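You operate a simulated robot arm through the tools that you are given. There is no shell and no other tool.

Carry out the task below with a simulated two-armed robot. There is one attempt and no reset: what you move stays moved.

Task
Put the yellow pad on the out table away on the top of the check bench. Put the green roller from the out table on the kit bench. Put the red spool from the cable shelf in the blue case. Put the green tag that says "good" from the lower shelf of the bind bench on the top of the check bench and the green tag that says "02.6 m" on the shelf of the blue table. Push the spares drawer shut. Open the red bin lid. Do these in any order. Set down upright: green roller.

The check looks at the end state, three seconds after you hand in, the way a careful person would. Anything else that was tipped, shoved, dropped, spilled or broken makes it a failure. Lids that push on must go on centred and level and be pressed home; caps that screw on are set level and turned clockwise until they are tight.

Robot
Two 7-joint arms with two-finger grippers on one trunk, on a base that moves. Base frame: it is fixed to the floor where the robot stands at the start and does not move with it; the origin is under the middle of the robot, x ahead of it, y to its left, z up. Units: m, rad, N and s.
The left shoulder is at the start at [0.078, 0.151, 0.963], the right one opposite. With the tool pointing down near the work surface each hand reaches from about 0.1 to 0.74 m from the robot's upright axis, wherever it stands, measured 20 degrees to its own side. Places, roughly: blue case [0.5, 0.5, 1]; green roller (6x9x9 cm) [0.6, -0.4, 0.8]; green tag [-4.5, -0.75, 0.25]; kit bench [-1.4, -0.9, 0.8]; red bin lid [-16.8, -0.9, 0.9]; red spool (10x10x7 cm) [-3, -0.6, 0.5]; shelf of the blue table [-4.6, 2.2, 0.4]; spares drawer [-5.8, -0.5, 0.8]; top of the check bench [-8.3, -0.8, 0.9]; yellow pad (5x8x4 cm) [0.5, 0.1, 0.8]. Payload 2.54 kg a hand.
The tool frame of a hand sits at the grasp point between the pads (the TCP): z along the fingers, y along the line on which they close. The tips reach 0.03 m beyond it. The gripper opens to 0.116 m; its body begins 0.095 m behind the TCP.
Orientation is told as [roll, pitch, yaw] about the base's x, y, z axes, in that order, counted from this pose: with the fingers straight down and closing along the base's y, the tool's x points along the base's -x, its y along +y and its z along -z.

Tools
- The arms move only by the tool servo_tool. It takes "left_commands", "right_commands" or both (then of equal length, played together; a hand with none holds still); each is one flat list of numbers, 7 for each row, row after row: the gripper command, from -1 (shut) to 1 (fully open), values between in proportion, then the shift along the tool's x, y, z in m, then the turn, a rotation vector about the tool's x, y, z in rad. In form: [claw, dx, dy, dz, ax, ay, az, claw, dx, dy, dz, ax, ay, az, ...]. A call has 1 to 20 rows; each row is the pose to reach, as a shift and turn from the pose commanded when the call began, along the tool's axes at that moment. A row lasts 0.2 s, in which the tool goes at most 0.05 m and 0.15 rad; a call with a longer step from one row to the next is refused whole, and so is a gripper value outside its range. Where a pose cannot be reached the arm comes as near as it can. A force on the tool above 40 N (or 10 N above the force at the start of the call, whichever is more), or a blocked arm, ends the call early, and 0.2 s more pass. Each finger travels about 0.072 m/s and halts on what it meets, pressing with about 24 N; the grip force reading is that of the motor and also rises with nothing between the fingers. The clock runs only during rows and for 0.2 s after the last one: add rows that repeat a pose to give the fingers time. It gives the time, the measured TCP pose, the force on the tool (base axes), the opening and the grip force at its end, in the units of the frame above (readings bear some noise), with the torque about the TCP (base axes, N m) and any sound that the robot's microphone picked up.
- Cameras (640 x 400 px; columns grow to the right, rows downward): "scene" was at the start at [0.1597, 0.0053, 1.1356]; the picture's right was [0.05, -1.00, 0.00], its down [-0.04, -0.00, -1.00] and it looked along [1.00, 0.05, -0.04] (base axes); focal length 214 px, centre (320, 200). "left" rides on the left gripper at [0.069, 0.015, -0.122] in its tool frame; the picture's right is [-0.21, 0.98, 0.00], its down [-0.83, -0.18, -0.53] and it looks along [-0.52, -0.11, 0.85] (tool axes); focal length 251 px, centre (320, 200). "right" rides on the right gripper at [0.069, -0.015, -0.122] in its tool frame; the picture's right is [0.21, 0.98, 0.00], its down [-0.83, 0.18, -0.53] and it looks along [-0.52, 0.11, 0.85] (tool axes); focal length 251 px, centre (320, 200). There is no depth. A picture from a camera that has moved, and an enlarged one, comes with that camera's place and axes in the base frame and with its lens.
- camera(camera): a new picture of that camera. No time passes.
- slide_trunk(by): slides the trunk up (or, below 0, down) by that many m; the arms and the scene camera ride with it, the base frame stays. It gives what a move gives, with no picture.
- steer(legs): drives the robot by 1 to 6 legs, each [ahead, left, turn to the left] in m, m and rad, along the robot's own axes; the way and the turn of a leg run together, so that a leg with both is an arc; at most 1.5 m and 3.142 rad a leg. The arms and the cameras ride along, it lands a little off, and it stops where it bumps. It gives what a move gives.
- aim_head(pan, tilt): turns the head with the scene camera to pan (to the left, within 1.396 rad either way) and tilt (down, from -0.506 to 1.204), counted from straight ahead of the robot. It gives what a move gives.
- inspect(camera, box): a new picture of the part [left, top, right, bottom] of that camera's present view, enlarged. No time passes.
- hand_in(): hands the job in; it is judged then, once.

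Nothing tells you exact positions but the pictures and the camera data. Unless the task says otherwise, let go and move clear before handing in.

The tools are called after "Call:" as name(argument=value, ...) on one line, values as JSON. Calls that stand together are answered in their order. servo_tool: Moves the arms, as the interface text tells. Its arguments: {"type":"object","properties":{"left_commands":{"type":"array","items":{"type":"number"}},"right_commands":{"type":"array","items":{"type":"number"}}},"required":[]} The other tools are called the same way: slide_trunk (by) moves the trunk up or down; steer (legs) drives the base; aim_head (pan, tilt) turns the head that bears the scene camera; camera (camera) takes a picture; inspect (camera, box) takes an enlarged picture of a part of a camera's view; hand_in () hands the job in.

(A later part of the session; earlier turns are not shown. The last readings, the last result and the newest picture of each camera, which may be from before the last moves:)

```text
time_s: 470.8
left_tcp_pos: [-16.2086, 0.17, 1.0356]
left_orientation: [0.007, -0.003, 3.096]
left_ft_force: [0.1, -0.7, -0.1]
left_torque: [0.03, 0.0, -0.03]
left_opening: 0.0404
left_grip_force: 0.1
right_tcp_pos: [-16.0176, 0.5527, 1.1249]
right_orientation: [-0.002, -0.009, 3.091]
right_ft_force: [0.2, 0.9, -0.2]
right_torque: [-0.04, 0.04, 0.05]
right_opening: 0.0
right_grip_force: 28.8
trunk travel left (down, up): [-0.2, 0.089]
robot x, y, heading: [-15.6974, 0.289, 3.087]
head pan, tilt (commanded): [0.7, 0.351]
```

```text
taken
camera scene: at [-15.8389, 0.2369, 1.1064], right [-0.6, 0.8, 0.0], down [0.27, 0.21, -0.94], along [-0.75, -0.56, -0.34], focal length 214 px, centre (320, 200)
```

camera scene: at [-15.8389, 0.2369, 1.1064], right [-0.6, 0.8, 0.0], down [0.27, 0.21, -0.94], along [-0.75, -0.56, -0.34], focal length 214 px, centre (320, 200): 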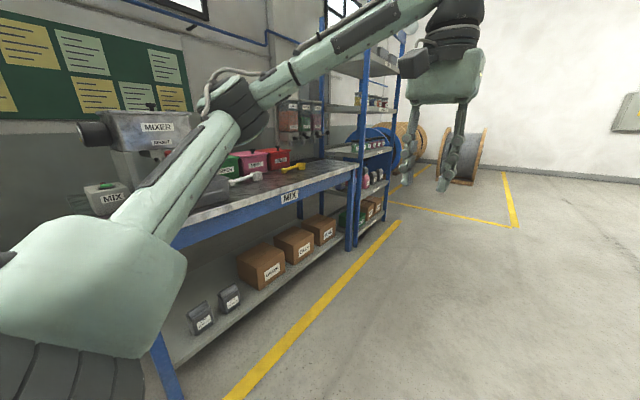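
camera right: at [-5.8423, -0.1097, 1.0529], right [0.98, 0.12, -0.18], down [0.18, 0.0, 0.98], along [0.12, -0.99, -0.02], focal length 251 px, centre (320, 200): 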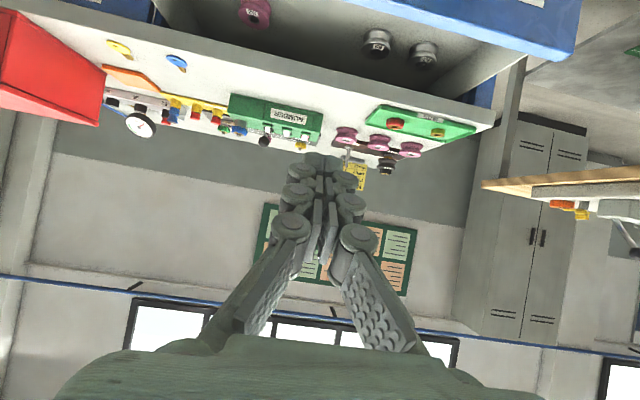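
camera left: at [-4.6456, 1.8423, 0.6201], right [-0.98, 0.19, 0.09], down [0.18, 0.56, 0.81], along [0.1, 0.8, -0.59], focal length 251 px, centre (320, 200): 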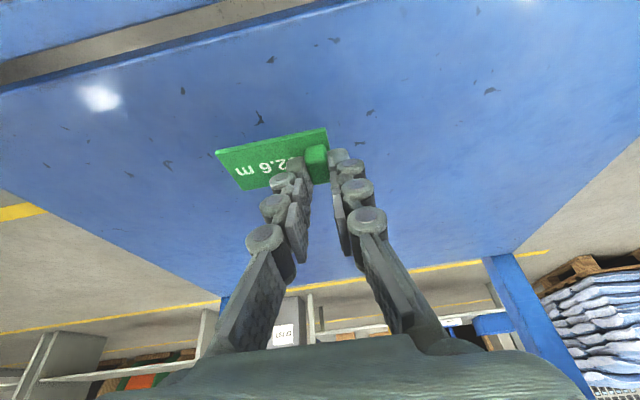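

The MIX bench with small coloured bins is on my left. Turning to face it and shifting along.

Call:
steer(legs=[[0, 0, 1.6], [0, -0.85, 0]])

Call:
aim_head(pan=0, tilt=0.45)

Call:
camera(camera="scene")

```text
time_s: 483.2
left_tcp_pos: [-16.422, -0.1834, 1.0355]
left_orientation: [0.009, -0.003, -1.612]
left_ft_force: [0.4, -0.7, -0.4]
left_torque: [0.01, 0.0, -0.01]
left_opening: 0.0406
left_grip_force: 0.0
right_tcp_pos: [-16.8051, 0.0052, 1.1251]
right_orientation: [-0.001, -0.007, -1.618]
right_ft_force: [-0.7, -0.5, -0.6]
right_torque: [-0.02, 0.05, 0.02]
right_opening: 0.0001
right_grip_force: 29.3
trunk travel left (down, up): [-0.2, 0.089]
robot x, y, heading: [-16.5455, 0.3276, -1.623]
head pan, tilt (commanded): [0.7, 0.351]
```

```text
time_s: 484.3
left_tcp_pos: [-16.4225, -0.1847, 1.0352]
left_orientation: [0.008, -0.005, -1.613]
left_ft_force: [-0.8, -0.3, -0.1]
left_torque: [-0.03, 0.01, 0.02]
left_opening: 0.0408
left_grip_force: 0.0
right_tcp_pos: [-16.804, 0.0047, 1.1259]
right_orientation: [-0.001, -0.009, -1.617]
right_ft_force: [-0.5, -0.3, -0.3]
right_torque: [-0.02, 0.01, -0.01]
right_opening: 0.0002
right_grip_force: 28.5
trunk travel left (down, up): [-0.2, 0.089]
robot x, y, heading: [-16.5427, 0.3262, -1.623]
head pan, tilt (commanded): [0.0, 0.45]
```

```text
taken
camera scene: at [-16.5493, 0.1669, 1.0972], right [-1.0, 0.05, 0.0], down [0.02, 0.43, -0.9], along [-0.05, -0.9, -0.44], focal length 214 px, centre (320, 200)
```

scene: 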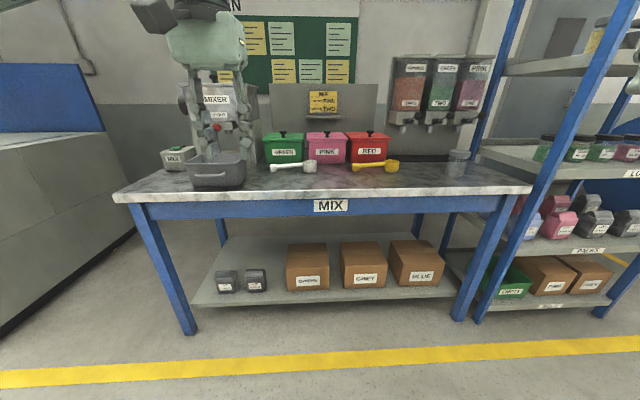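

Three small bins (GREEN, PINK, RED) with knobbed lids stand at the back of the MIX bench. Zooming in on the red bin.

Call:
inspect(camera="scene", box=[250, 110, 410, 190])

Call:
inspect(camera="scene", box=[330, 115, 410, 180])

Call:
camera(camera="right")

```text
4.00 times, centred on (330, 150) of scene
camera zoom: at [-16.5493, 0.1669, 1.0972], right [-1.0, 0.05, 0.0], down [0.02, 0.43, -0.9], along [-0.05, -0.9, -0.44], focal length 858 px, centre (280, 400)
```

zoom: 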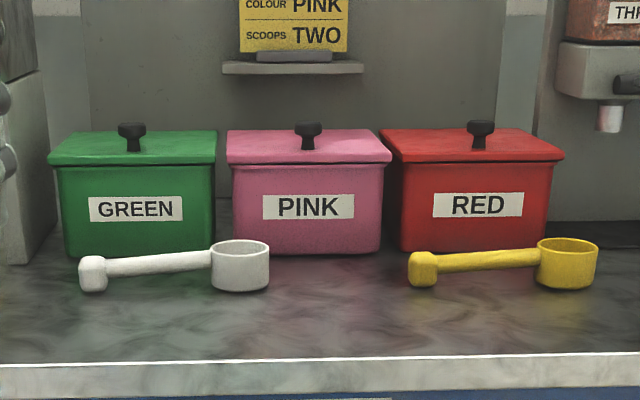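

```text
6.15 times, centred on (370, 148) of scene
camera zoom: at [-16.5493, 0.1669, 1.0972], right [-1.0, 0.05, 0.0], down [0.02, 0.43, -0.9], along [-0.05, -0.9, -0.44], focal length 1320 px, centre (12, 523)
```

zoom: 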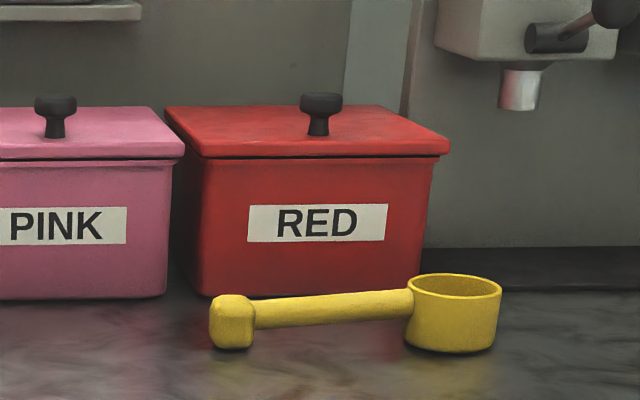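

```text
taken
camera right: at [-16.8156, 0.0753, 1.2459], right [0.99, 0.17, 0.0], down [0.14, -0.83, 0.54], along [0.09, -0.53, -0.84], focal length 251 px, centre (320, 200)
```

right: 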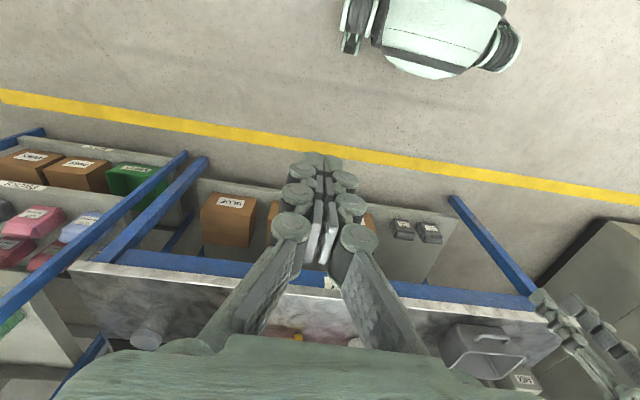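

The red bin's lid has a knob near its front edge, so it appears hinged at the back. I'll drive closer and take more views to fix positions.

Call:
steer(legs=[[0.25, -0.15, 0.05]])

Call:
aim_head(pan=-0.15, tilt=0.45)

Call:
camera(camera="scene")

Call:
inspect(camera="scene", box=[230, 80, 410, 200])

```text
time_s: 486.4
left_tcp_pos: [-16.5642, -0.434, 1.0351]
left_orientation: [0.007, -0.004, -1.571]
left_ft_force: [-0.3, 1.2, 0.3]
left_torque: [0.01, -0.01, 0.02]
left_opening: 0.0405
left_grip_force: 0.1
right_tcp_pos: [-16.9544, -0.2609, 1.1247]
right_orientation: [-0.002, -0.008, -1.575]
right_ft_force: [0.0, -0.5, 0.2]
right_torque: [0.01, 0.01, -0.01]
right_opening: 0.0
right_grip_force: 28.7
trunk travel left (down, up): [-0.2, 0.089]
robot x, y, heading: [-16.7043, 0.0705, -1.579]
head pan, tilt (commanded): [0.0, 0.45]
```

```text
time_s: 487.1
left_tcp_pos: [-16.5644, -0.4332, 1.0352]
left_orientation: [0.009, -0.003, -1.571]
left_ft_force: [0.2, 0.1, -0.5]
left_torque: [0.02, -0.01, -0.01]
left_opening: 0.0404
left_grip_force: 0.1
right_tcp_pos: [-16.9539, -0.2606, 1.1255]
right_orientation: [-0.001, -0.011, -1.574]
right_ft_force: [-0.5, 0.0, 0.2]
right_torque: [0.02, 0.02, -0.01]
right_opening: 0.0
right_grip_force: 28.5
trunk travel left (down, up): [-0.2, 0.089]
robot x, y, heading: [-16.7088, 0.0693, -1.582]
head pan, tilt (commanded): [-0.15, 0.45]
```

```text
taken
camera scene: at [-16.7199, -0.0868, 1.0972], right [-0.99, 0.16, 0.0], down [0.07, 0.43, -0.9], along [-0.14, -0.89, -0.44], focal length 214 px, centre (320, 200)
```

scene: 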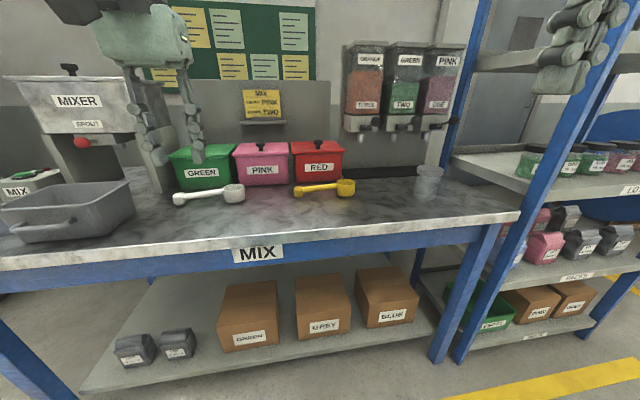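

```text
3.33 times, centred on (320, 140) of scene
camera zoom: at [-16.7199, -0.0868, 1.0972], right [-0.99, 0.16, 0.0], down [0.07, 0.43, -0.9], along [-0.14, -0.89, -0.44], focal length 715 px, centre (320, 400)
```

zoom: 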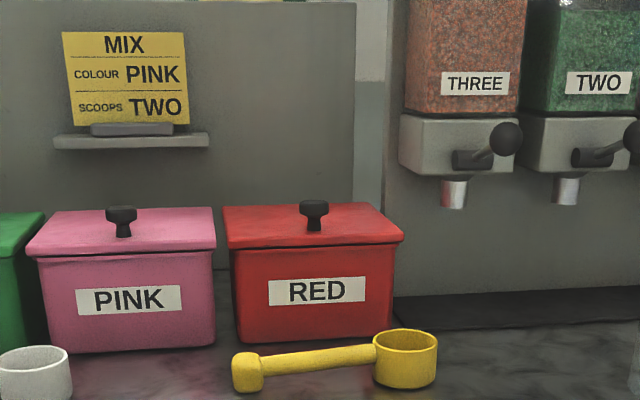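

Triangulated: lid knob top at [-16.842, -0.884, 0.947], lid top z≈0.92 spanning y≈-0.80 to -1.035 (hinge at the back); the card-holder board is well behind (y≈-1.12+). I'll retract the left hand and drive closer.

Call:
servo_tool(left_commands=[-0.6, 0.03, 0, -0.02, 0, 0, 0, -1, 0.06, 0, -0.04, 0, 0, 0, -1, 0.09, 0, -0.06, 0, 0, 0, -1, 0.12, 0, -0.06, 0, 0, 0, -1, 0.12, 0, -0.06, 0, 0, 0])

Call:
steer(legs=[[0.17, 0.01, 0.01]])

Call:
servo_tool(right_commands=[-0.6, -0.035, 0.015, 0, 0, -0.07, 0, -0.3, -0.07, 0.03, 0, 0, -0.14, 0, 0, -0.105, 0.045, 0.005, 0, -0.21, 0, 0, -0.14, 0.06, 0.01, 0, -0.28, 0, 0, -0.175, 0.07, 0.015, 0, -0.35, 0, 0, -0.21, 0.08, 0.02, 0, -0.42, 0, 0, -0.245, 0.09, 0.025, 0, -0.49, 0, 0, -0.245, 0.09, 0.025, 0, -0.49, 0])

Call:
camera(camera="right")

Call:
camera(camera="scene")

```text
time_s: 488.4
left_tcp_pos: [-16.5648, -0.3126, 1.095]
left_orientation: [0.009, -0.002, -1.569]
left_ft_force: [-0.4, 0.4, -0.1]
left_torque: [0.02, -0.01, -0.05]
left_opening: 0.0
left_grip_force: 23.7
right_tcp_pos: [-16.9544, -0.2596, 1.1252]
right_orientation: [-0.002, -0.007, -1.573]
right_ft_force: [-0.3, -0.4, -0.1]
right_torque: [-0.02, -0.01, -0.02]
right_opening: 0.0
right_grip_force: 29.1
trunk travel left (down, up): [-0.2, 0.089]
robot x, y, heading: [-16.7032, 0.0706, -1.582]
head pan, tilt (commanded): [-0.15, 0.45]
```

```text
time_s: 489.8
left_tcp_pos: [-16.5537, -0.4819, 1.0961]
left_orientation: [0.01, -0.003, -1.566]
left_ft_force: [-1.1, -0.5, -0.5]
left_torque: [0.05, 0.01, -0.01]
left_opening: 0.0
left_grip_force: 23.5
right_tcp_pos: [-16.9436, -0.4302, 1.1249]
right_orientation: [-0.001, -0.009, -1.569]
right_ft_force: [-0.2, 0.2, 0.0]
right_torque: [0.03, 0.02, 0.0]
right_opening: 0.0
right_grip_force: 28.8
trunk travel left (down, up): [-0.2, 0.089]
robot x, y, heading: [-16.6972, -0.0966, -1.573]
head pan, tilt (commanded): [-0.15, 0.45]
```

```text
time_s: 491.6
left_tcp_pos: [-16.5536, -0.481, 1.0945]
left_orientation: [0.009, -0.004, -1.565]
left_ft_force: [-0.2, 0.9, 0.7]
left_torque: [-0.02, 0.05, -0.04]
left_opening: 0.0
left_grip_force: 24.1
right_tcp_pos: [-16.8519, -0.6738, 1.1039]
right_orientation: [-0.001, -0.499, -1.568]
right_ft_force: [-0.4, -0.5, -0.5]
right_torque: [0.01, 0.04, 0.0]
right_opening: 0.0581
right_grip_force: 0.1
trunk travel left (down, up): [-0.2, 0.089]
robot x, y, heading: [-16.6935, -0.0987, -1.572]
head pan, tilt (commanded): [-0.15, 0.45]
```

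```text
taken
camera right: at [-16.866, -0.5548, 1.1765], right [0.98, 0.19, -0.1], down [0.18, -0.47, 0.86], along [0.12, -0.86, -0.49], focal length 251 px, centre (320, 200)
```

right: 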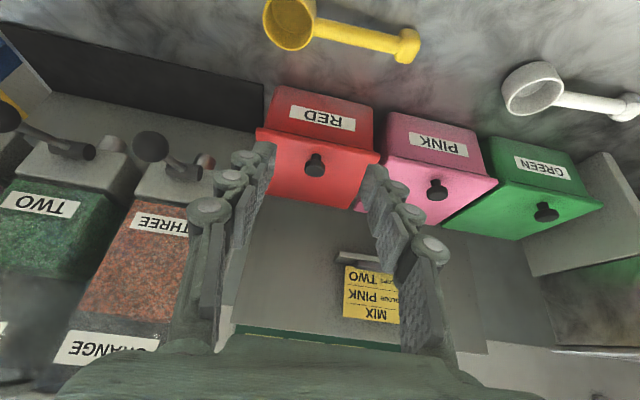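

```text
taken
camera scene: at [-16.7103, -0.2543, 1.0972], right [-0.99, 0.15, 0.0], down [0.07, 0.43, -0.9], along [-0.14, -0.89, -0.44], focal length 214 px, centre (320, 200)
```

scene: 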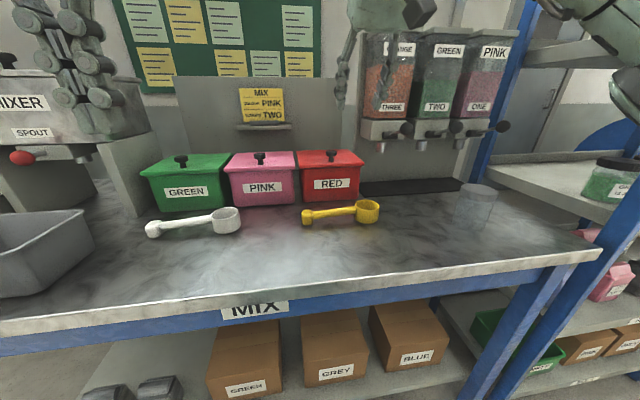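

Call:
inspect(camera="right", box=[250, 80, 400, 220])

Call:
inspect(camera="scene", box=[280, 130, 400, 240])

```text
2.86 times, centred on (325, 150) of right
camera zoom: at [-16.866, -0.5548, 1.1765], right [0.98, 0.19, -0.1], down [0.18, -0.47, 0.86], along [0.12, -0.86, -0.49], focal length 718 px, centre (306, 343)
```

zoom: 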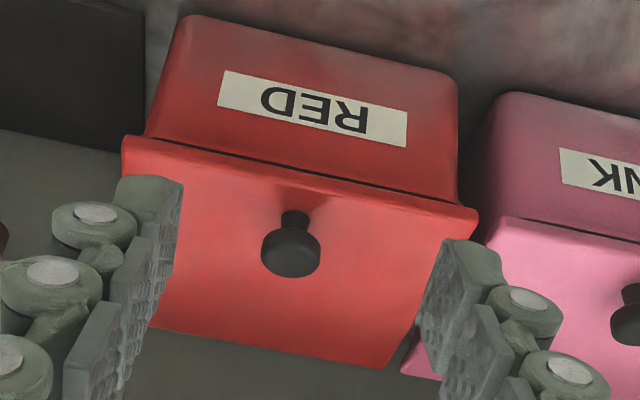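

```text
3.64 times, centred on (340, 185) of scene
camera zoom: at [-16.7103, -0.2543, 1.0972], right [-0.99, 0.15, 0.0], down [0.07, 0.43, -0.9], along [-0.14, -0.89, -0.44], focal length 780 px, centre (247, 254)
```

zoom: 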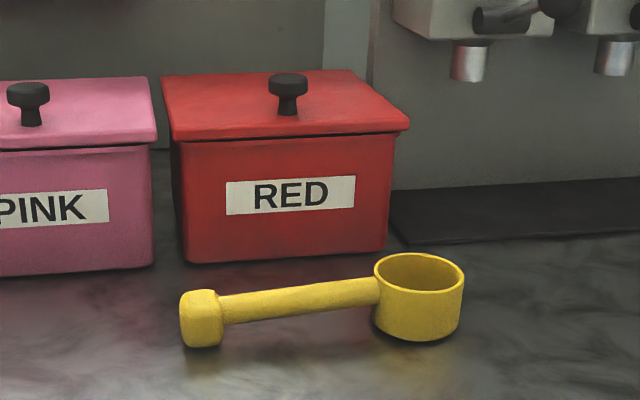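

Better fix: knob cap at about [-16.836, -0.861, 0.950], lid from y≈-0.825 (front) to -1.01 (hinge). Moving the opened right gripper to just above the knob.

Call:
servo_tool(right_commands=[0, -0.0225, 0.004, 0.037, 0, 0, 0, 0, -0.045, 0.008, 0.074, 0, 0, 0, 0, -0.0675, 0.012, 0.111, 0, 0, 0, 0, -0.09, 0.016, 0.148, 0, 0, 0, 0, -0.09, 0.016, 0.148, 0, 0, 0])

Call:
inspect(camera="right", box=[200, 60, 440, 220])

Call:
inspect(camera="scene", box=[260, 80, 420, 220])

```text
time_s: 492.8
left_tcp_pos: [-16.5536, -0.4798, 1.0946]
left_orientation: [0.009, -0.003, -1.566]
left_ft_force: [0.0, 1.3, 0.4]
left_torque: [-0.02, 0.01, -0.03]
left_opening: 0.0
left_grip_force: 23.8
right_tcp_pos: [-16.8373, -0.8209, 1.0163]
right_orientation: [-0.001, -0.499, -1.568]
right_ft_force: [-0.9, -0.2, 0.2]
right_torque: [0.0, -0.04, -0.01]
right_opening: 0.0579
right_grip_force: 0.0
trunk travel left (down, up): [-0.2, 0.089]
robot x, y, heading: [-16.697, -0.0938, -1.575]
head pan, tilt (commanded): [-0.15, 0.45]
```

```text
2.50 times, centred on (320, 140) of right
camera zoom: at [-16.8517, -0.7039, 1.0897], right [0.98, 0.19, -0.1], down [0.18, -0.47, 0.86], along [0.12, -0.86, -0.49], focal length 629 px, centre (320, 350)
```

zoom: 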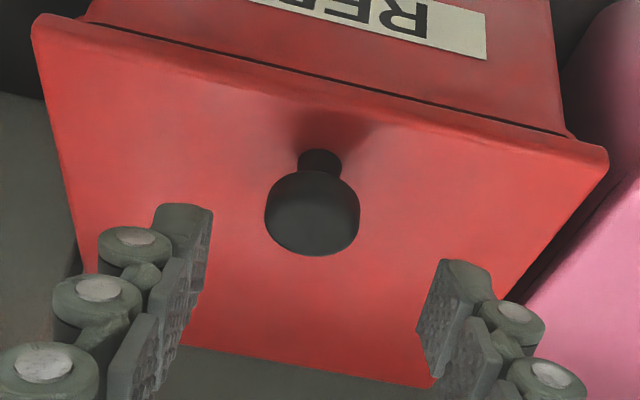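

```text
2.86 times, centred on (340, 150) of scene
camera zoom: at [-16.7103, -0.2543, 1.0972], right [-0.99, 0.15, 0.0], down [0.07, 0.43, -0.9], along [-0.14, -0.89, -0.44], focal length 613 px, centre (263, 343)
```

zoom: 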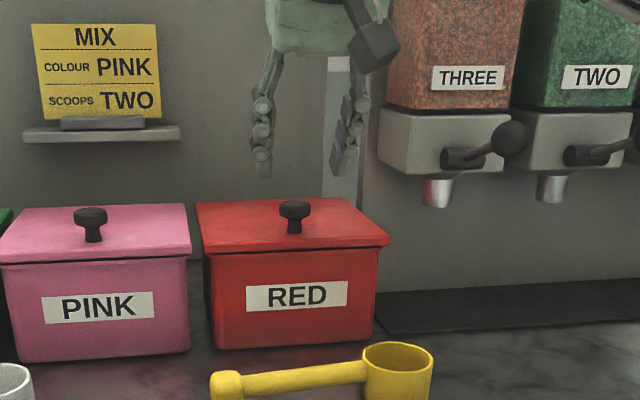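

Aligned over the knob. Descending along the tool axis and closing on it.

Call:
servo_tool(right_commands=[0, -0.001, 0.001, 0.02, 0, 0, 0, 0, -0.002, 0.001, 0.04, 0, 0, 0, 0, -0.003, 0.001, 0.06, 0, 0, 0, 0, -0.003, 0.001, 0.06, 0, 0, 0])

Call:
inspect(camera="right", box=[200, 60, 440, 220])

Call:
inspect(camera="scene", box=[280, 100, 400, 200])

```text
time_s: 493.8
left_tcp_pos: [-16.554, -0.4813, 1.0948]
left_orientation: [0.009, -0.004, -1.565]
left_ft_force: [-0.1, 0.1, 0.2]
left_torque: [-0.01, -0.01, 0.01]
left_opening: 0.0
left_grip_force: 23.8
right_tcp_pos: [-16.8363, -0.8547, 0.9644]
right_orientation: [-0.003, -0.5, -1.567]
right_ft_force: [0.9, -0.2, 0.5]
right_torque: [0.0, 0.02, 0.0]
right_opening: 0.058
right_grip_force: 0.1
trunk travel left (down, up): [-0.2, 0.089]
robot x, y, heading: [-16.6974, -0.097, -1.575]
head pan, tilt (commanded): [-0.15, 0.45]
```

```text
2.50 times, centred on (320, 140) of right
camera zoom: at [-16.8507, -0.7361, 1.0389], right [0.98, 0.19, -0.1], down [0.18, -0.47, 0.86], along [0.12, -0.86, -0.49], focal length 629 px, centre (320, 350)
```

zoom: 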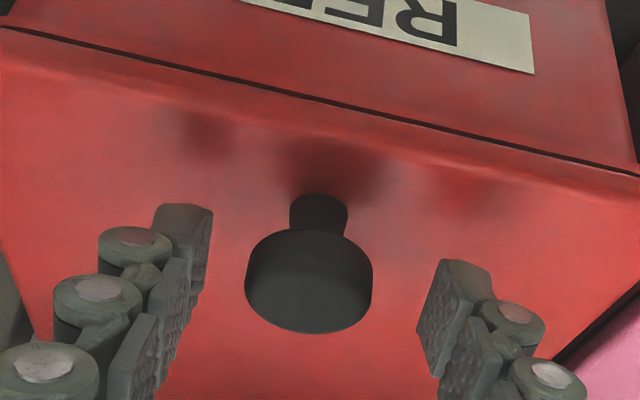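

```text
4.00 times, centred on (340, 150) of scene
camera zoom: at [-16.7103, -0.2544, 1.0972], right [-0.99, 0.15, 0.0], down [0.07, 0.43, -0.9], along [-0.14, -0.89, -0.44], focal length 858 px, centre (240, 400)
```

zoom: 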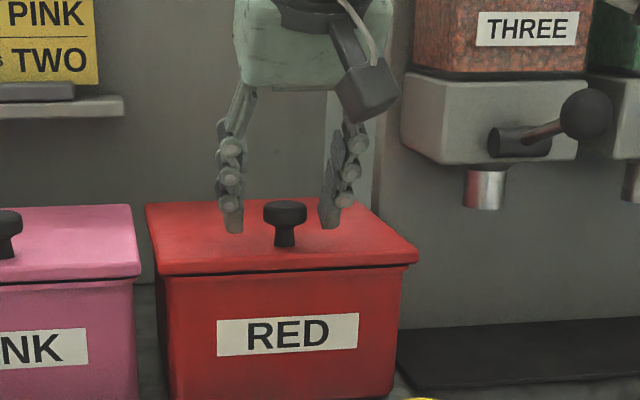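

Call:
servo_tool(right_commands=[-0.5, 0, 0, 0, 0, 0, 0, -1, 0, 0, 0, 0, 0, 0, -1, 0, 0, 0, 0, 0, 0, -1, 0, 0, 0, 0, 0, 0])

Call:
inspect(camera="scene", box=[280, 100, 400, 200])

```text
time_s: 494.8
left_tcp_pos: [-16.5551, -0.4812, 1.0951]
left_orientation: [0.008, -0.005, -1.564]
left_ft_force: [-0.3, -0.1, -1.3]
left_torque: [0.01, -0.02, 0.0]
left_opening: 0.0001
left_grip_force: 24.4
right_tcp_pos: [-16.8393, -0.8548, 0.9645]
right_orientation: [-0.003, -0.5, -1.571]
right_ft_force: [-10.6, -0.3, 1.6]
right_torque: [0.02, 0.29, -0.17]
right_opening: 0.0302
right_grip_force: 45.1
trunk travel left (down, up): [-0.2, 0.089]
robot x, y, heading: [-16.6998, -0.1001, -1.579]
head pan, tilt (commanded): [-0.15, 0.45]
```

```text
4.00 times, centred on (340, 150) of scene
camera zoom: at [-16.7113, -0.2543, 1.0972], right [-0.99, 0.15, 0.0], down [0.07, 0.43, -0.9], along [-0.14, -0.89, -0.44], focal length 858 px, centre (240, 400)
```

zoom: 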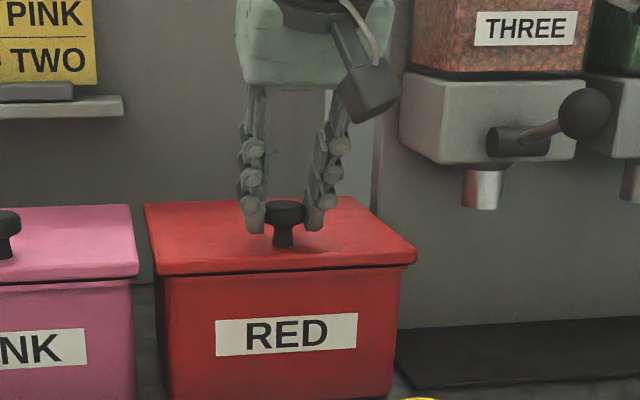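

Knob gripped. Lifting the lid along its arc in small steps, first about 10°.

Call:
servo_tool(right_commands=[-1, -0.004, -0.003, -0.004, 0, 0, 0, -1, -0.009, -0.003, -0.009, 0, 0, 0, -1, -0.014, -0.003, -0.013, 0, 0, 0, -1, -0.0192, -0.003, -0.0174, 0, 0, 0, -1, -0.0192, -0.003, -0.0174, 0, 0, 0])

Call:
inspect(camera="scene", box=[260, 90, 420, 220])

```text
time_s: 496.0
left_tcp_pos: [-16.5546, -0.4797, 1.0953]
left_orientation: [0.008, -0.005, -1.565]
left_ft_force: [0.5, 0.7, -0.4]
left_torque: [0.01, -0.02, -0.01]
left_opening: 0.0
left_grip_force: 23.7
right_tcp_pos: [-16.8388, -0.8635, 0.9894]
right_orientation: [-0.002, -0.498, -1.567]
right_ft_force: [-2.4, 14.4, -3.8]
right_torque: [1.56, -0.07, 0.02]
right_opening: 0.0305
right_grip_force: 45.1
trunk travel left (down, up): [-0.2, 0.089]
robot x, y, heading: [-16.6943, -0.0929, -1.575]
head pan, tilt (commanded): [-0.15, 0.45]
```

```text
3.08 times, centred on (340, 155) of scene
camera zoom: at [-16.7106, -0.2537, 1.0973], right [-0.99, 0.15, 0.0], down [0.07, 0.43, -0.9], along [-0.14, -0.89, -0.43], focal length 660 px, centre (258, 338)
```

zoom: 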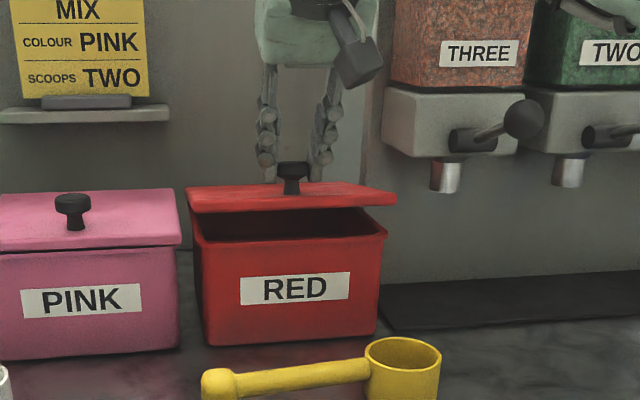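

The lid is hinged and lifting nicely; the bin hasn't moved. As a test of the hinge, I'll release here at ~10° to see whether the lid stays up by itself.

Call:
servo_tool(right_commands=[-0.3, 0, 0, 0, 0, 0, 0, 0, 0, 0, 0, 0, 0, 0, 0, 0, 0, 0, 0, 0, 0, 0, 0, 0, 0, 0, 0, 0])

Call:
inspect(camera="scene", box=[260, 90, 420, 220])

```text
time_s: 497.0
left_tcp_pos: [-16.5539, -0.4805, 1.0945]
left_orientation: [0.01, -0.004, -1.566]
left_ft_force: [0.4, 0.2, 0.3]
left_torque: [-0.01, 0.02, 0.0]
left_opening: 0.0
left_grip_force: 24.1
right_tcp_pos: [-16.8392, -0.8643, 0.9881]
right_orientation: [-0.002, -0.5, -1.565]
right_ft_force: [0.0, 0.0, 0.0]
right_torque: [0.01, 0.0, 0.0]
right_opening: 0.058
right_grip_force: 0.1
trunk travel left (down, up): [-0.2, 0.089]
robot x, y, heading: [-16.6964, -0.0932, -1.571]
head pan, tilt (commanded): [-0.15, 0.45]
```

```text
3.08 times, centred on (340, 155) of scene
camera zoom: at [-16.7103, -0.2544, 1.0972], right [-0.99, 0.15, 0.0], down [0.07, 0.43, -0.9], along [-0.14, -0.89, -0.44], focal length 660 px, centre (258, 338)
```

zoom: 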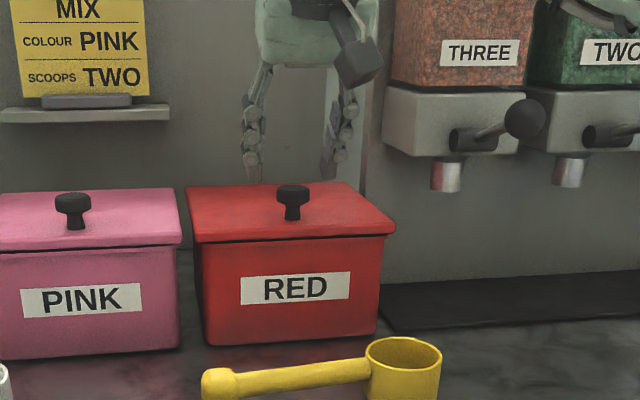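

The lid falls shut on its own, so I'll need both hands: lift by the knob with the right, prop it with the left, then push it over with the right. Raising the trunk for reach and checking the left side.

Call:
slide_trunk(by=0.08)

Call:
aim_head(pan=-0.1, tilt=0.6)

Call:
camera(camera="scene")

Call:
camera(camera="left")

```text
time_s: 498.2
left_tcp_pos: [-16.5542, -0.4805, 1.1753]
left_orientation: [0.009, -0.003, -1.565]
left_ft_force: [-0.1, 0.2, 0.3]
left_torque: [0.0, 0.01, 0.0]
left_opening: 0.0
left_grip_force: 23.9
right_tcp_pos: [-16.8383, -0.8643, 1.0686]
right_orientation: [0.0, -0.498, -1.568]
right_ft_force: [-0.4, -0.4, -0.1]
right_torque: [-0.02, 0.02, 0.02]
right_opening: 0.0579
right_grip_force: 0.1
trunk travel left (down, up): [-0.28, 0.009]
robot x, y, heading: [-16.6979, -0.0979, -1.574]
head pan, tilt (commanded): [-0.15, 0.45]
```

```text
time_s: 498.9
left_tcp_pos: [-16.554, -0.4799, 1.175]
left_orientation: [0.009, -0.004, -1.565]
left_ft_force: [-0.2, 0.5, -0.4]
left_torque: [-0.04, -0.01, 0.02]
left_opening: 0.0001
left_grip_force: 24.1
right_tcp_pos: [-16.8399, -0.8631, 1.0681]
right_orientation: [-0.002, -0.499, -1.567]
right_ft_force: [-0.6, -0.2, 0.1]
right_torque: [0.0, -0.02, 0.01]
right_opening: 0.058
right_grip_force: 0.1
trunk travel left (down, up): [-0.28, 0.009]
robot x, y, heading: [-16.6958, -0.0998, -1.572]
head pan, tilt (commanded): [-0.099, 0.6]
```

```text
taken
camera scene: at [-16.7053, -0.2515, 1.1637], right [-0.99, 0.1, 0.0], down [0.06, 0.56, -0.83], along [-0.09, -0.82, -0.56], focal length 214 px, centre (320, 200)
```

scene: 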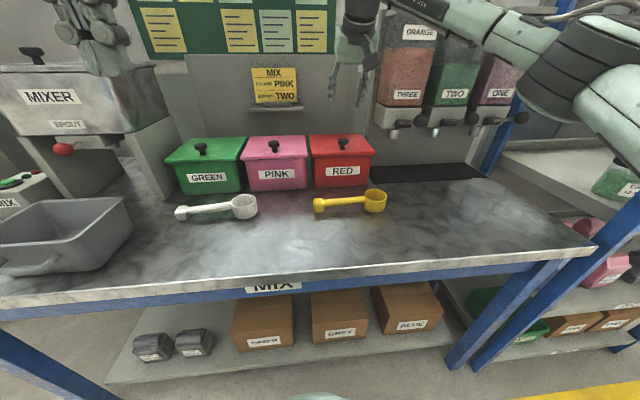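

```text
taken
camera left: at [-16.5407, -0.4103, 1.2961], right [0.98, -0.21, 0.01], down [-0.18, -0.82, 0.54], along [-0.1, -0.53, -0.84], focal length 251 px, centre (320, 200)
```

left: 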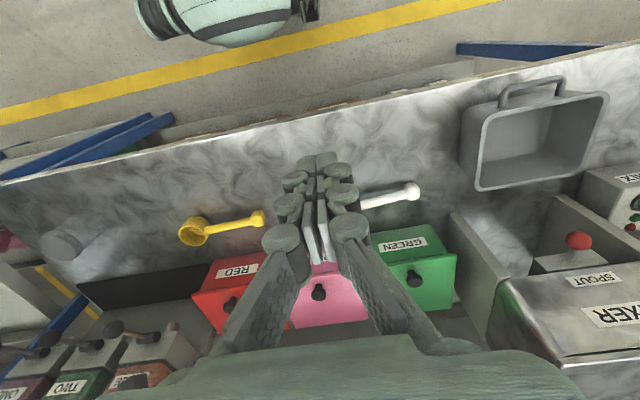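

Call:
steer(legs=[[0.05, 0, 0]])

Call:
servo_tool(left_commands=[-1, 0.0, 0.0, 0.015, 0, -0.14, 0.05, -1, 0.0, 0.0, 0.03, 0, -0.27, 0.1, -1, 0.0, 0.0, 0.045, 0, -0.4, 0.15, -1, 0.0, 0.0, 0.06, 0, -0.53, 0.2, -1, 0, 0, 0.06, 0, -0.66, 0.22, -1, 0, 0, 0.06, 0, -0.78, 0.22, -1, 0, 0, 0.06, 0, -0.9, 0.22, -1, 0, 0, 0.06, 0, -0.9, 0.22])

Call:
camera(camera="scene")

```text
time_s: 499.8
left_tcp_pos: [-16.5547, -0.5328, 1.1734]
left_orientation: [0.009, -0.003, -1.566]
left_ft_force: [-0.5, 0.1, -0.2]
left_torque: [0.07, 0.0, -0.03]
left_opening: 0.0
left_grip_force: 24.0
right_tcp_pos: [-16.8387, -0.9157, 1.0679]
right_orientation: [-0.001, -0.498, -1.569]
right_ft_force: [0.0, 0.0, -0.8]
right_torque: [-0.01, 0.02, 0.01]
right_opening: 0.0581
right_grip_force: 0.0
trunk travel left (down, up): [-0.28, 0.009]
robot x, y, heading: [-16.6959, -0.1428, -1.572]
head pan, tilt (commanded): [-0.099, 0.6]
```

```text
time_s: 501.6
left_tcp_pos: [-16.5532, -0.5305, 1.1162]
left_orientation: [0.163, -0.892, -1.883]
left_ft_force: [0.3, 0.3, 0.4]
left_torque: [-0.01, 0.05, 0.03]
left_opening: 0.0
left_grip_force: 23.7
right_tcp_pos: [-16.8398, -0.9157, 1.0676]
right_orientation: [-0.003, -0.496, -1.569]
right_ft_force: [0.4, -1.1, -0.2]
right_torque: [0.0, -0.03, -0.01]
right_opening: 0.0579
right_grip_force: 0.0
trunk travel left (down, up): [-0.28, 0.009]
robot x, y, heading: [-16.6954, -0.1444, -1.575]
head pan, tilt (commanded): [-0.099, 0.6]
```

```text
taken
camera scene: at [-16.7056, -0.3024, 1.1636], right [-0.99, 0.1, 0.0], down [0.06, 0.56, -0.83], along [-0.09, -0.82, -0.56], focal length 214 px, centre (320, 200)
```

scene: 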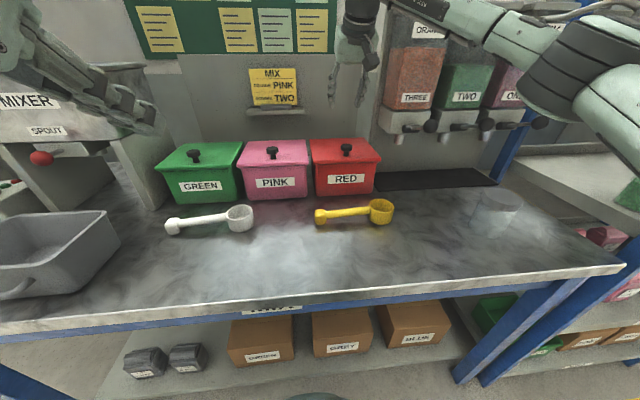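

Reorienting the left hand to point forward and to the right, nearly level, so it can slip under the lid from the left.

Call:
servo_tool(left_commands=[-1, -0.0165, -0.0153, 0.0396, 0.101, -0.0836, 0.029, -1, -0.033, -0.0306, 0.0792, 0.202, -0.167, 0.058, -1, -0.0497, -0.0459, 0.1189, 0.304, -0.251, 0.087, -1, -0.0662, -0.0612, 0.1585, 0.405, -0.334, 0.116, -1, -0.0828, -0.0765, 0.1981, 0.506, -0.418, 0.145, -1, -0.0828, -0.0765, 0.1981, 0.506, -0.418, 0.145])

Call:
camera(camera="scene")

Call:
camera(camera="left")

```text
time_s: 503.0
left_tcp_pos: [-16.6614, -0.725, 1.0462]
left_orientation: [-0.002, -1.299, -2.268]
left_ft_force: [-0.4, 0.2, 0.4]
left_torque: [0.0, -0.01, 0.05]
left_opening: 0.0
left_grip_force: 24.1
right_tcp_pos: [-16.8403, -0.9143, 1.0692]
right_orientation: [-0.002, -0.5, -1.567]
right_ft_force: [0.2, -0.1, -0.9]
right_torque: [-0.02, 0.01, 0.03]
right_opening: 0.058
right_grip_force: 0.0
trunk travel left (down, up): [-0.28, 0.009]
robot x, y, heading: [-16.6948, -0.1499, -1.572]
head pan, tilt (commanded): [-0.099, 0.6]
```

```text
taken
camera scene: at [-16.7055, -0.3021, 1.1637], right [-0.99, 0.1, 0.0], down [0.06, 0.56, -0.83], along [-0.09, -0.82, -0.56], focal length 214 px, centre (320, 200)
```

scene: 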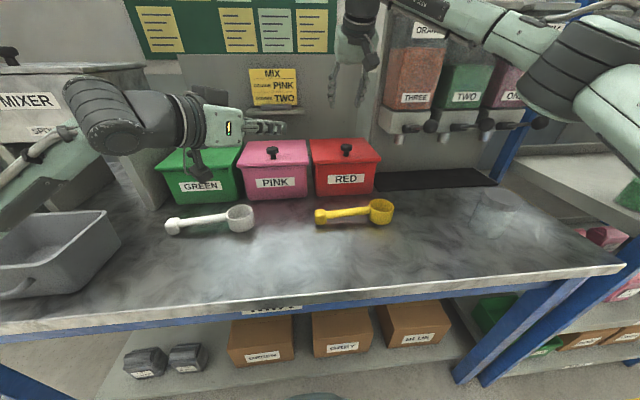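

```text
taken
camera left: at [-16.5625, -0.6291, 1.012], right [0.71, -0.67, 0.21], down [0.05, 0.34, 0.94], along [-0.7, -0.66, 0.28], focal length 251 px, centre (320, 200)
```

left: 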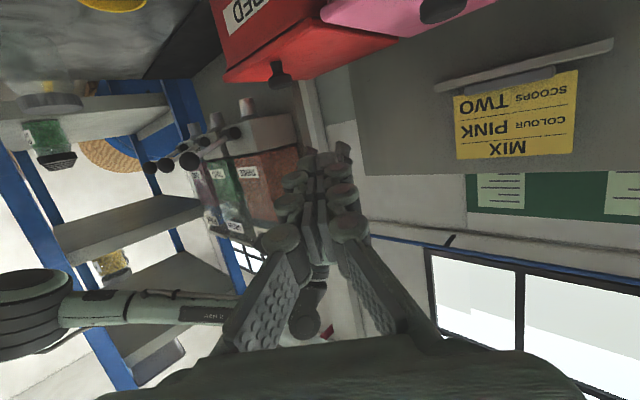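

The left hand reached the wanted pose. Now re-gripping the knob with the right hand.

Call:
servo_tool(right_commands=[0, 0.037, 0.001, 0.0014, 0, -0.035, 0, 0, 0.074, 0.002, 0.0028, 0, -0.07, 0, 0, 0.1113, 0.002, 0.0042, 0, -0.1, 0, 0, 0.1113, 0.002, 0.0042, 0, -0.1, 0])

Call:
inspect(camera="right", box=[200, 60, 440, 220])

```text
time_s: 504.0
left_tcp_pos: [-16.6611, -0.7239, 1.0464]
left_orientation: [-0.006, -1.298, -2.263]
left_ft_force: [0.3, -0.9, 0.7]
left_torque: [-0.01, 0.0, -0.02]
left_opening: 0.0
left_grip_force: 24.0
right_tcp_pos: [-16.8399, -0.821, 1.0117]
right_orientation: [-0.002, -0.6, -1.567]
right_ft_force: [0.3, -0.2, -0.2]
right_torque: [-0.02, 0.01, -0.02]
right_opening: 0.0582
right_grip_force: 0.1
trunk travel left (down, up): [-0.28, 0.009]
robot x, y, heading: [-16.7, -0.1459, -1.574]
head pan, tilt (commanded): [-0.099, 0.6]
```

```text
2.50 times, centred on (320, 140) of right
camera zoom: at [-16.854, -0.6955, 1.0736], right [0.98, 0.18, -0.12], down [0.18, -0.38, 0.91], along [0.12, -0.91, -0.41], focal length 629 px, centre (320, 350)
```

zoom: 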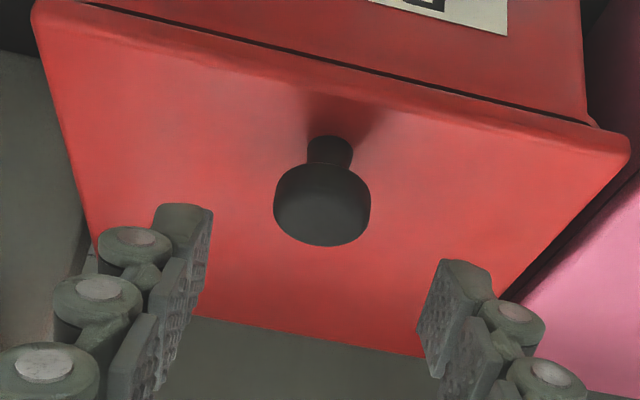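

Call:
servo_tool(right_commands=[0, 0, 0.002, 0.02, 0, 0, 0, 0, 0, 0.002, 0.04, 0, 0, 0, 0, 0, 0.002, 0.059, 0, 0, 0, 0, 0, 0.002, 0.059, 0, 0, 0, -0.5, 0, 0.002, 0.059, 0, 0, 0, -1, 0, 0.002, 0.059, 0, 0, 0, -1, 0, 0.002, 0.059, 0, 0, 0, -1, 0, 0.002, 0.059, 0, 0, 0])

Call:
inspect(camera="scene", box=[240, 80, 400, 220])

```text
time_s: 505.8
left_tcp_pos: [-16.6622, -0.7254, 1.0461]
left_orientation: [-0.006, -1.298, -2.265]
left_ft_force: [-0.4, -0.6, -0.8]
left_torque: [0.0, -0.01, 0.01]
left_opening: 0.0
left_grip_force: 24.3
right_tcp_pos: [-16.8396, -0.8542, 0.9636]
right_orientation: [-0.001, -0.599, -1.569]
right_ft_force: [-8.0, 0.3, 0.7]
right_torque: [0.01, 0.25, -0.15]
right_opening: 0.0306
right_grip_force: 44.9
trunk travel left (down, up): [-0.28, 0.009]
robot x, y, heading: [-16.6966, -0.1481, -1.582]
head pan, tilt (commanded): [-0.099, 0.6]
```

```text
2.86 times, centred on (320, 150) of scene
camera zoom: at [-16.7063, -0.3023, 1.1636], right [-0.99, 0.1, 0.0], down [0.06, 0.56, -0.83], along [-0.09, -0.82, -0.56], focal length 613 px, centre (320, 343)
```

zoom: 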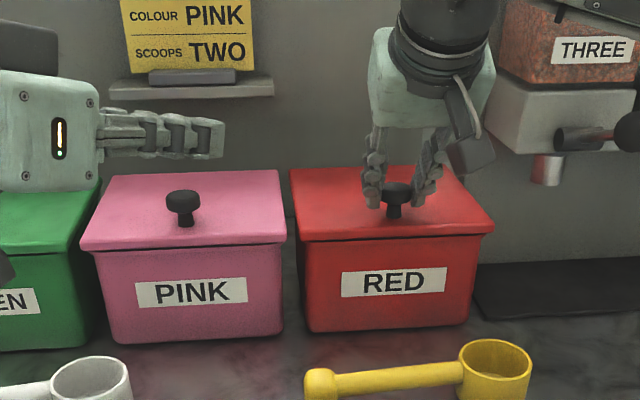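

Gripped. Lifting along the arc toward ~20°.

Call:
servo_tool(right_commands=[-1, -0.0098, -0.002, -0.0081, 0, 0.01, 0, -1, -0.0196, -0.002, -0.0162, 0, 0.03, 0, -1, -0.03, -0.002, -0.0228, 0, 0.045, 0, -1, -0.0415, -0.002, -0.0286, 0, 0.06, 0, -1, -0.0415, -0.002, -0.0286, 0, 0.06, 0])

Call:
inspect(camera="scene", box=[240, 80, 400, 220])

```text
time_s: 507.0
left_tcp_pos: [-16.662, -0.7247, 1.0447]
left_orientation: [-0.007, -1.298, -2.264]
left_ft_force: [0.1, -1.1, 0.2]
left_torque: [0.02, -0.01, -0.04]
left_opening: 0.0
left_grip_force: 23.7
right_tcp_pos: [-16.8396, -0.8727, 1.0106]
right_orientation: [-0.001, -0.537, -1.569]
right_ft_force: [-6.1, 0.5, -8.3]
right_torque: [1.12, 0.17, -0.19]
right_opening: 0.0304
right_grip_force: 44.6
trunk travel left (down, up): [-0.28, 0.009]
robot x, y, heading: [-16.6975, -0.1459, -1.575]
head pan, tilt (commanded): [-0.099, 0.6]
```

```text
2.86 times, centred on (320, 150) of scene
camera zoom: at [-16.7065, -0.3034, 1.1634], right [-0.99, 0.1, 0.0], down [0.06, 0.56, -0.82], along [-0.08, -0.82, -0.57], focal length 613 px, centre (320, 343)
```

zoom: 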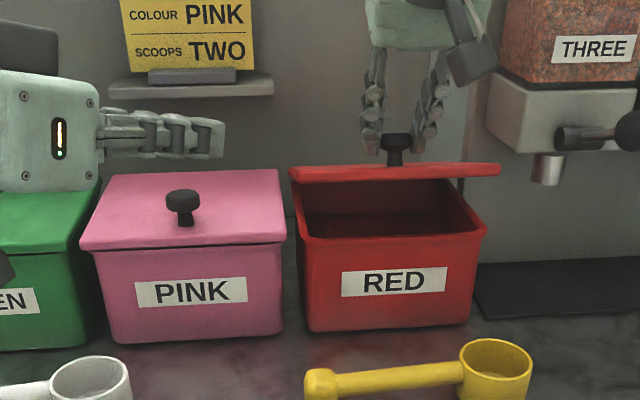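

Lid at ~20°, forces small. Continuing to about 45°.

Call:
servo_tool(right_commands=[-1, -0.0114, -0.001, -0.0054, 0, 0.015, 0, -1, -0.0232, -0.001, -0.0095, 0, 0.03, 0, -1, -0.0351, -0.001, -0.0128, 0, 0.045, 0, -1, -0.0473, -0.001, -0.0147, 0, 0.06, 0, -1, -0.0598, -0.001, -0.0161, 0, 0.075, 0, -1, -0.0598, -0.001, -0.0161, 0, 0.075, 0])

Call:
inspect(camera="scene", box=[240, 80, 400, 220])

```text
time_s: 508.4
left_tcp_pos: [-16.6638, -0.7233, 1.0461]
left_orientation: [0.001, -1.299, -2.269]
left_ft_force: [0.1, -0.7, 1.3]
left_torque: [0.0, 0.03, 0.02]
left_opening: 0.0
left_grip_force: 24.0
right_tcp_pos: [-16.8398, -0.9142, 1.0571]
right_orientation: [-0.001, -0.464, -1.571]
right_ft_force: [-12.1, 8.9, -0.5]
right_torque: [1.13, 0.23, -0.17]
right_opening: 0.0305
right_grip_force: 45.3
trunk travel left (down, up): [-0.28, 0.009]
robot x, y, heading: [-16.6991, -0.1459, -1.574]
head pan, tilt (commanded): [-0.099, 0.6]
```

```text
2.86 times, centred on (320, 150) of scene
camera zoom: at [-16.7069, -0.3015, 1.1638], right [-0.99, 0.1, 0.0], down [0.06, 0.56, -0.83], along [-0.08, -0.82, -0.56], focal length 613 px, centre (320, 343)
```

zoom: 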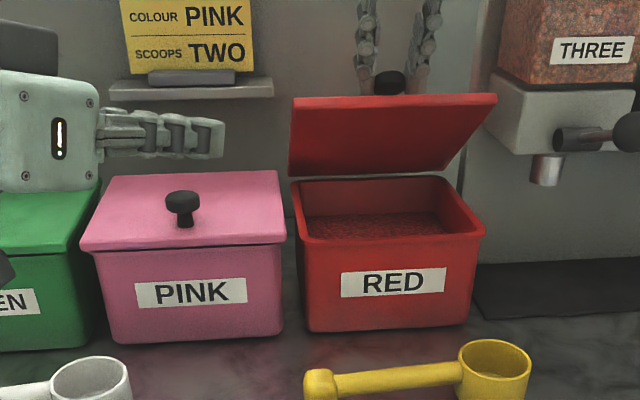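

Lid at ~48°. A bit further to ~58° to make room for the left hand.

Call:
servo_tool(right_commands=[-1, -0.009, -0.002, 0, 0, 0.01, 0, -1, -0.0182, -0.003, -0.0003, 0, 0.015, 0, -1, -0.026, -0.003, 0.0004, 0, 0.02, 0, -1, -0.0336, -0.003, 0.0011, 0, 0.03, 0, -1, -0.0336, -0.003, 0.0011, 0, 0.03, 0])

Call:
inspect(camera="scene", box=[240, 80, 400, 220])

Call:
camera(camera="left")

```text
time_s: 509.6
left_tcp_pos: [-16.6607, -0.7216, 1.0474]
left_orientation: [0.001, -1.3, -2.271]
left_ft_force: [0.0, 0.2, 0.0]
left_torque: [0.02, -0.03, -0.02]
left_opening: 0.0
left_grip_force: 24.1
right_tcp_pos: [-16.8384, -0.9422, 1.0726]
right_orientation: [-0.001, -0.44, -1.567]
right_ft_force: [-3.0, 14.6, 13.6]
right_torque: [1.26, 0.04, -0.04]
right_opening: 0.0305
right_grip_force: 44.7
trunk travel left (down, up): [-0.28, 0.009]
robot x, y, heading: [-16.6985, -0.1482, -1.576]
head pan, tilt (commanded): [-0.099, 0.6]
```

```text
2.86 times, centred on (320, 150) of scene
camera zoom: at [-16.7056, -0.2994, 1.1642], right [-0.99, 0.1, 0.0], down [0.06, 0.56, -0.83], along [-0.09, -0.82, -0.56], focal length 613 px, centre (320, 343)
```

zoom: 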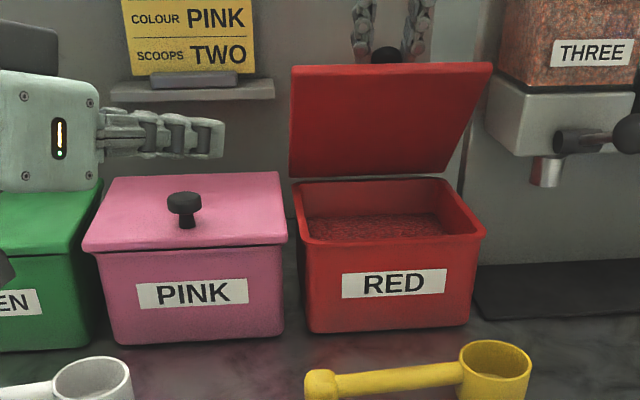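

```text
taken
camera left: at [-16.5627, -0.6264, 1.0138], right [0.71, -0.67, 0.21], down [0.05, 0.34, 0.94], along [-0.7, -0.66, 0.28], focal length 251 px, centre (320, 200)
```

left: 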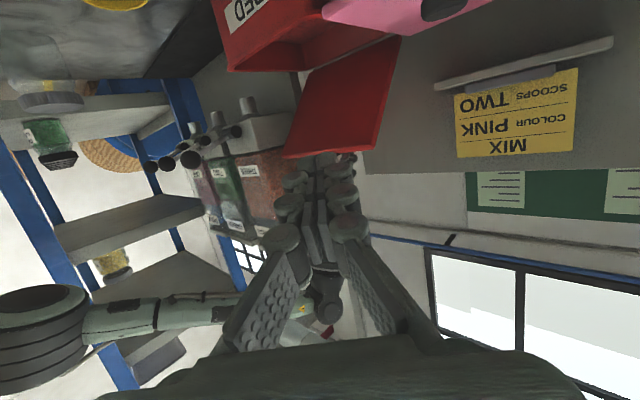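

The lid is at ~57°. Sliding the left fist in under the lid's left side.

Call:
servo_tool(left_commands=[-1, -0.0051, 0.0074, 0.0384, 0, 0, 0, -1, -0.0101, 0.0149, 0.0769, 0, 0, 0, -1, -0.0152, 0.0223, 0.1153, 0, 0, 0, -1, -0.0202, 0.0298, 0.1538, 0, 0, 0, -1, -0.0202, 0.0298, 0.1538, 0, 0, 0])

Call:
inspect(camera="scene", box=[220, 60, 420, 220])

Call:
camera(camera="left")

```text
time_s: 510.8
left_tcp_pos: [-16.7382, -0.8573, 1.0262]
left_orientation: [0.004, -1.301, -2.27]
left_ft_force: [-0.5, -0.7, -0.1]
left_torque: [0.0, 0.05, 0.03]
left_opening: 0.0001
left_grip_force: 23.7
right_tcp_pos: [-16.8395, -0.9425, 1.071]
right_orientation: [-0.002, -0.439, -1.567]
right_ft_force: [-0.7, 9.9, 17.5]
right_torque: [0.15, -0.03, 0.06]
right_opening: 0.0304
right_grip_force: 45.1
trunk travel left (down, up): [-0.28, 0.009]
robot x, y, heading: [-16.701, -0.1488, -1.573]
head pan, tilt (commanded): [-0.099, 0.6]
```

```text
2.50 times, centred on (320, 140) of scene
camera zoom: at [-16.7052, -0.2992, 1.1642], right [-0.99, 0.1, 0.0], down [0.06, 0.56, -0.83], along [-0.09, -0.82, -0.56], focal length 536 px, centre (320, 350)
```

zoom: 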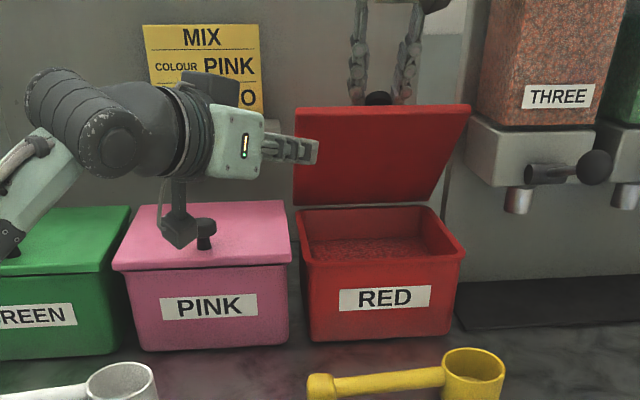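

```text
taken
camera left: at [-16.6403, -0.7623, 0.9929], right [0.71, -0.67, 0.21], down [0.05, 0.34, 0.94], along [-0.7, -0.66, 0.28], focal length 251 px, centre (320, 200)
```

left: 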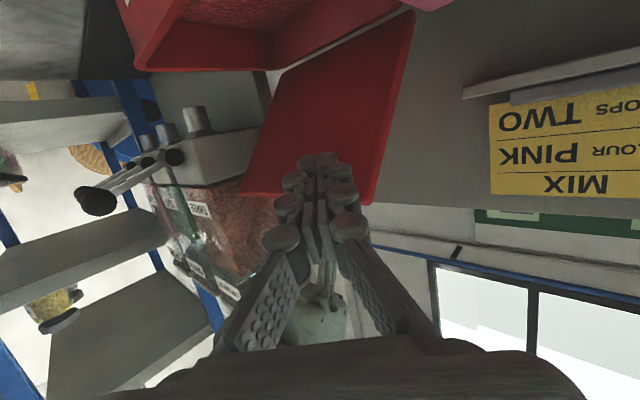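

The left hand is beside the lid. Raising it slightly (to stay clear of PINK's knob) and bringing it to the inner face of the lid.

Call:
servo_tool(left_commands=[-1, -0.02, 0.0, 0.0, 0, 0, 0, -1, -0.0309, 0.0008, 0.01, 0, 0, 0, -1, -0.0309, 0.0008, 0.0215, 0, 0, 0, -1, -0.0309, 0.0008, 0.0215, 0, 0, 0])

Call:
inspect(camera="scene", box=[220, 60, 420, 220])

```text
time_s: 511.8
left_tcp_pos: [-16.7558, -0.8762, 1.0549]
left_orientation: [-0.001, -1.306, -2.27]
left_ft_force: [16.2, 35.7, 2.4]
left_torque: [0.03, 0.0, 0.06]
left_opening: 0.0001
left_grip_force: 23.9
right_tcp_pos: [-16.8391, -0.9432, 1.0736]
right_orientation: [-0.005, -0.442, -1.571]
right_ft_force: [-4.1, -18.1, 14.7]
right_torque: [0.58, 0.13, 0.0]
right_opening: 0.0305
right_grip_force: 45.0
trunk travel left (down, up): [-0.28, 0.009]
robot x, y, heading: [-16.6976, -0.1457, -1.578]
head pan, tilt (commanded): [-0.099, 0.6]
```

```text
2.50 times, centred on (320, 140) of scene
camera zoom: at [-16.7035, -0.2984, 1.1644], right [-0.99, 0.1, 0.0], down [0.06, 0.56, -0.83], along [-0.09, -0.82, -0.56], focal length 536 px, centre (320, 350)
```

zoom: 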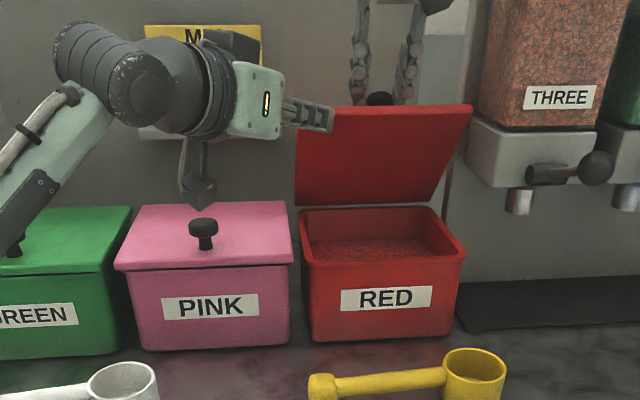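

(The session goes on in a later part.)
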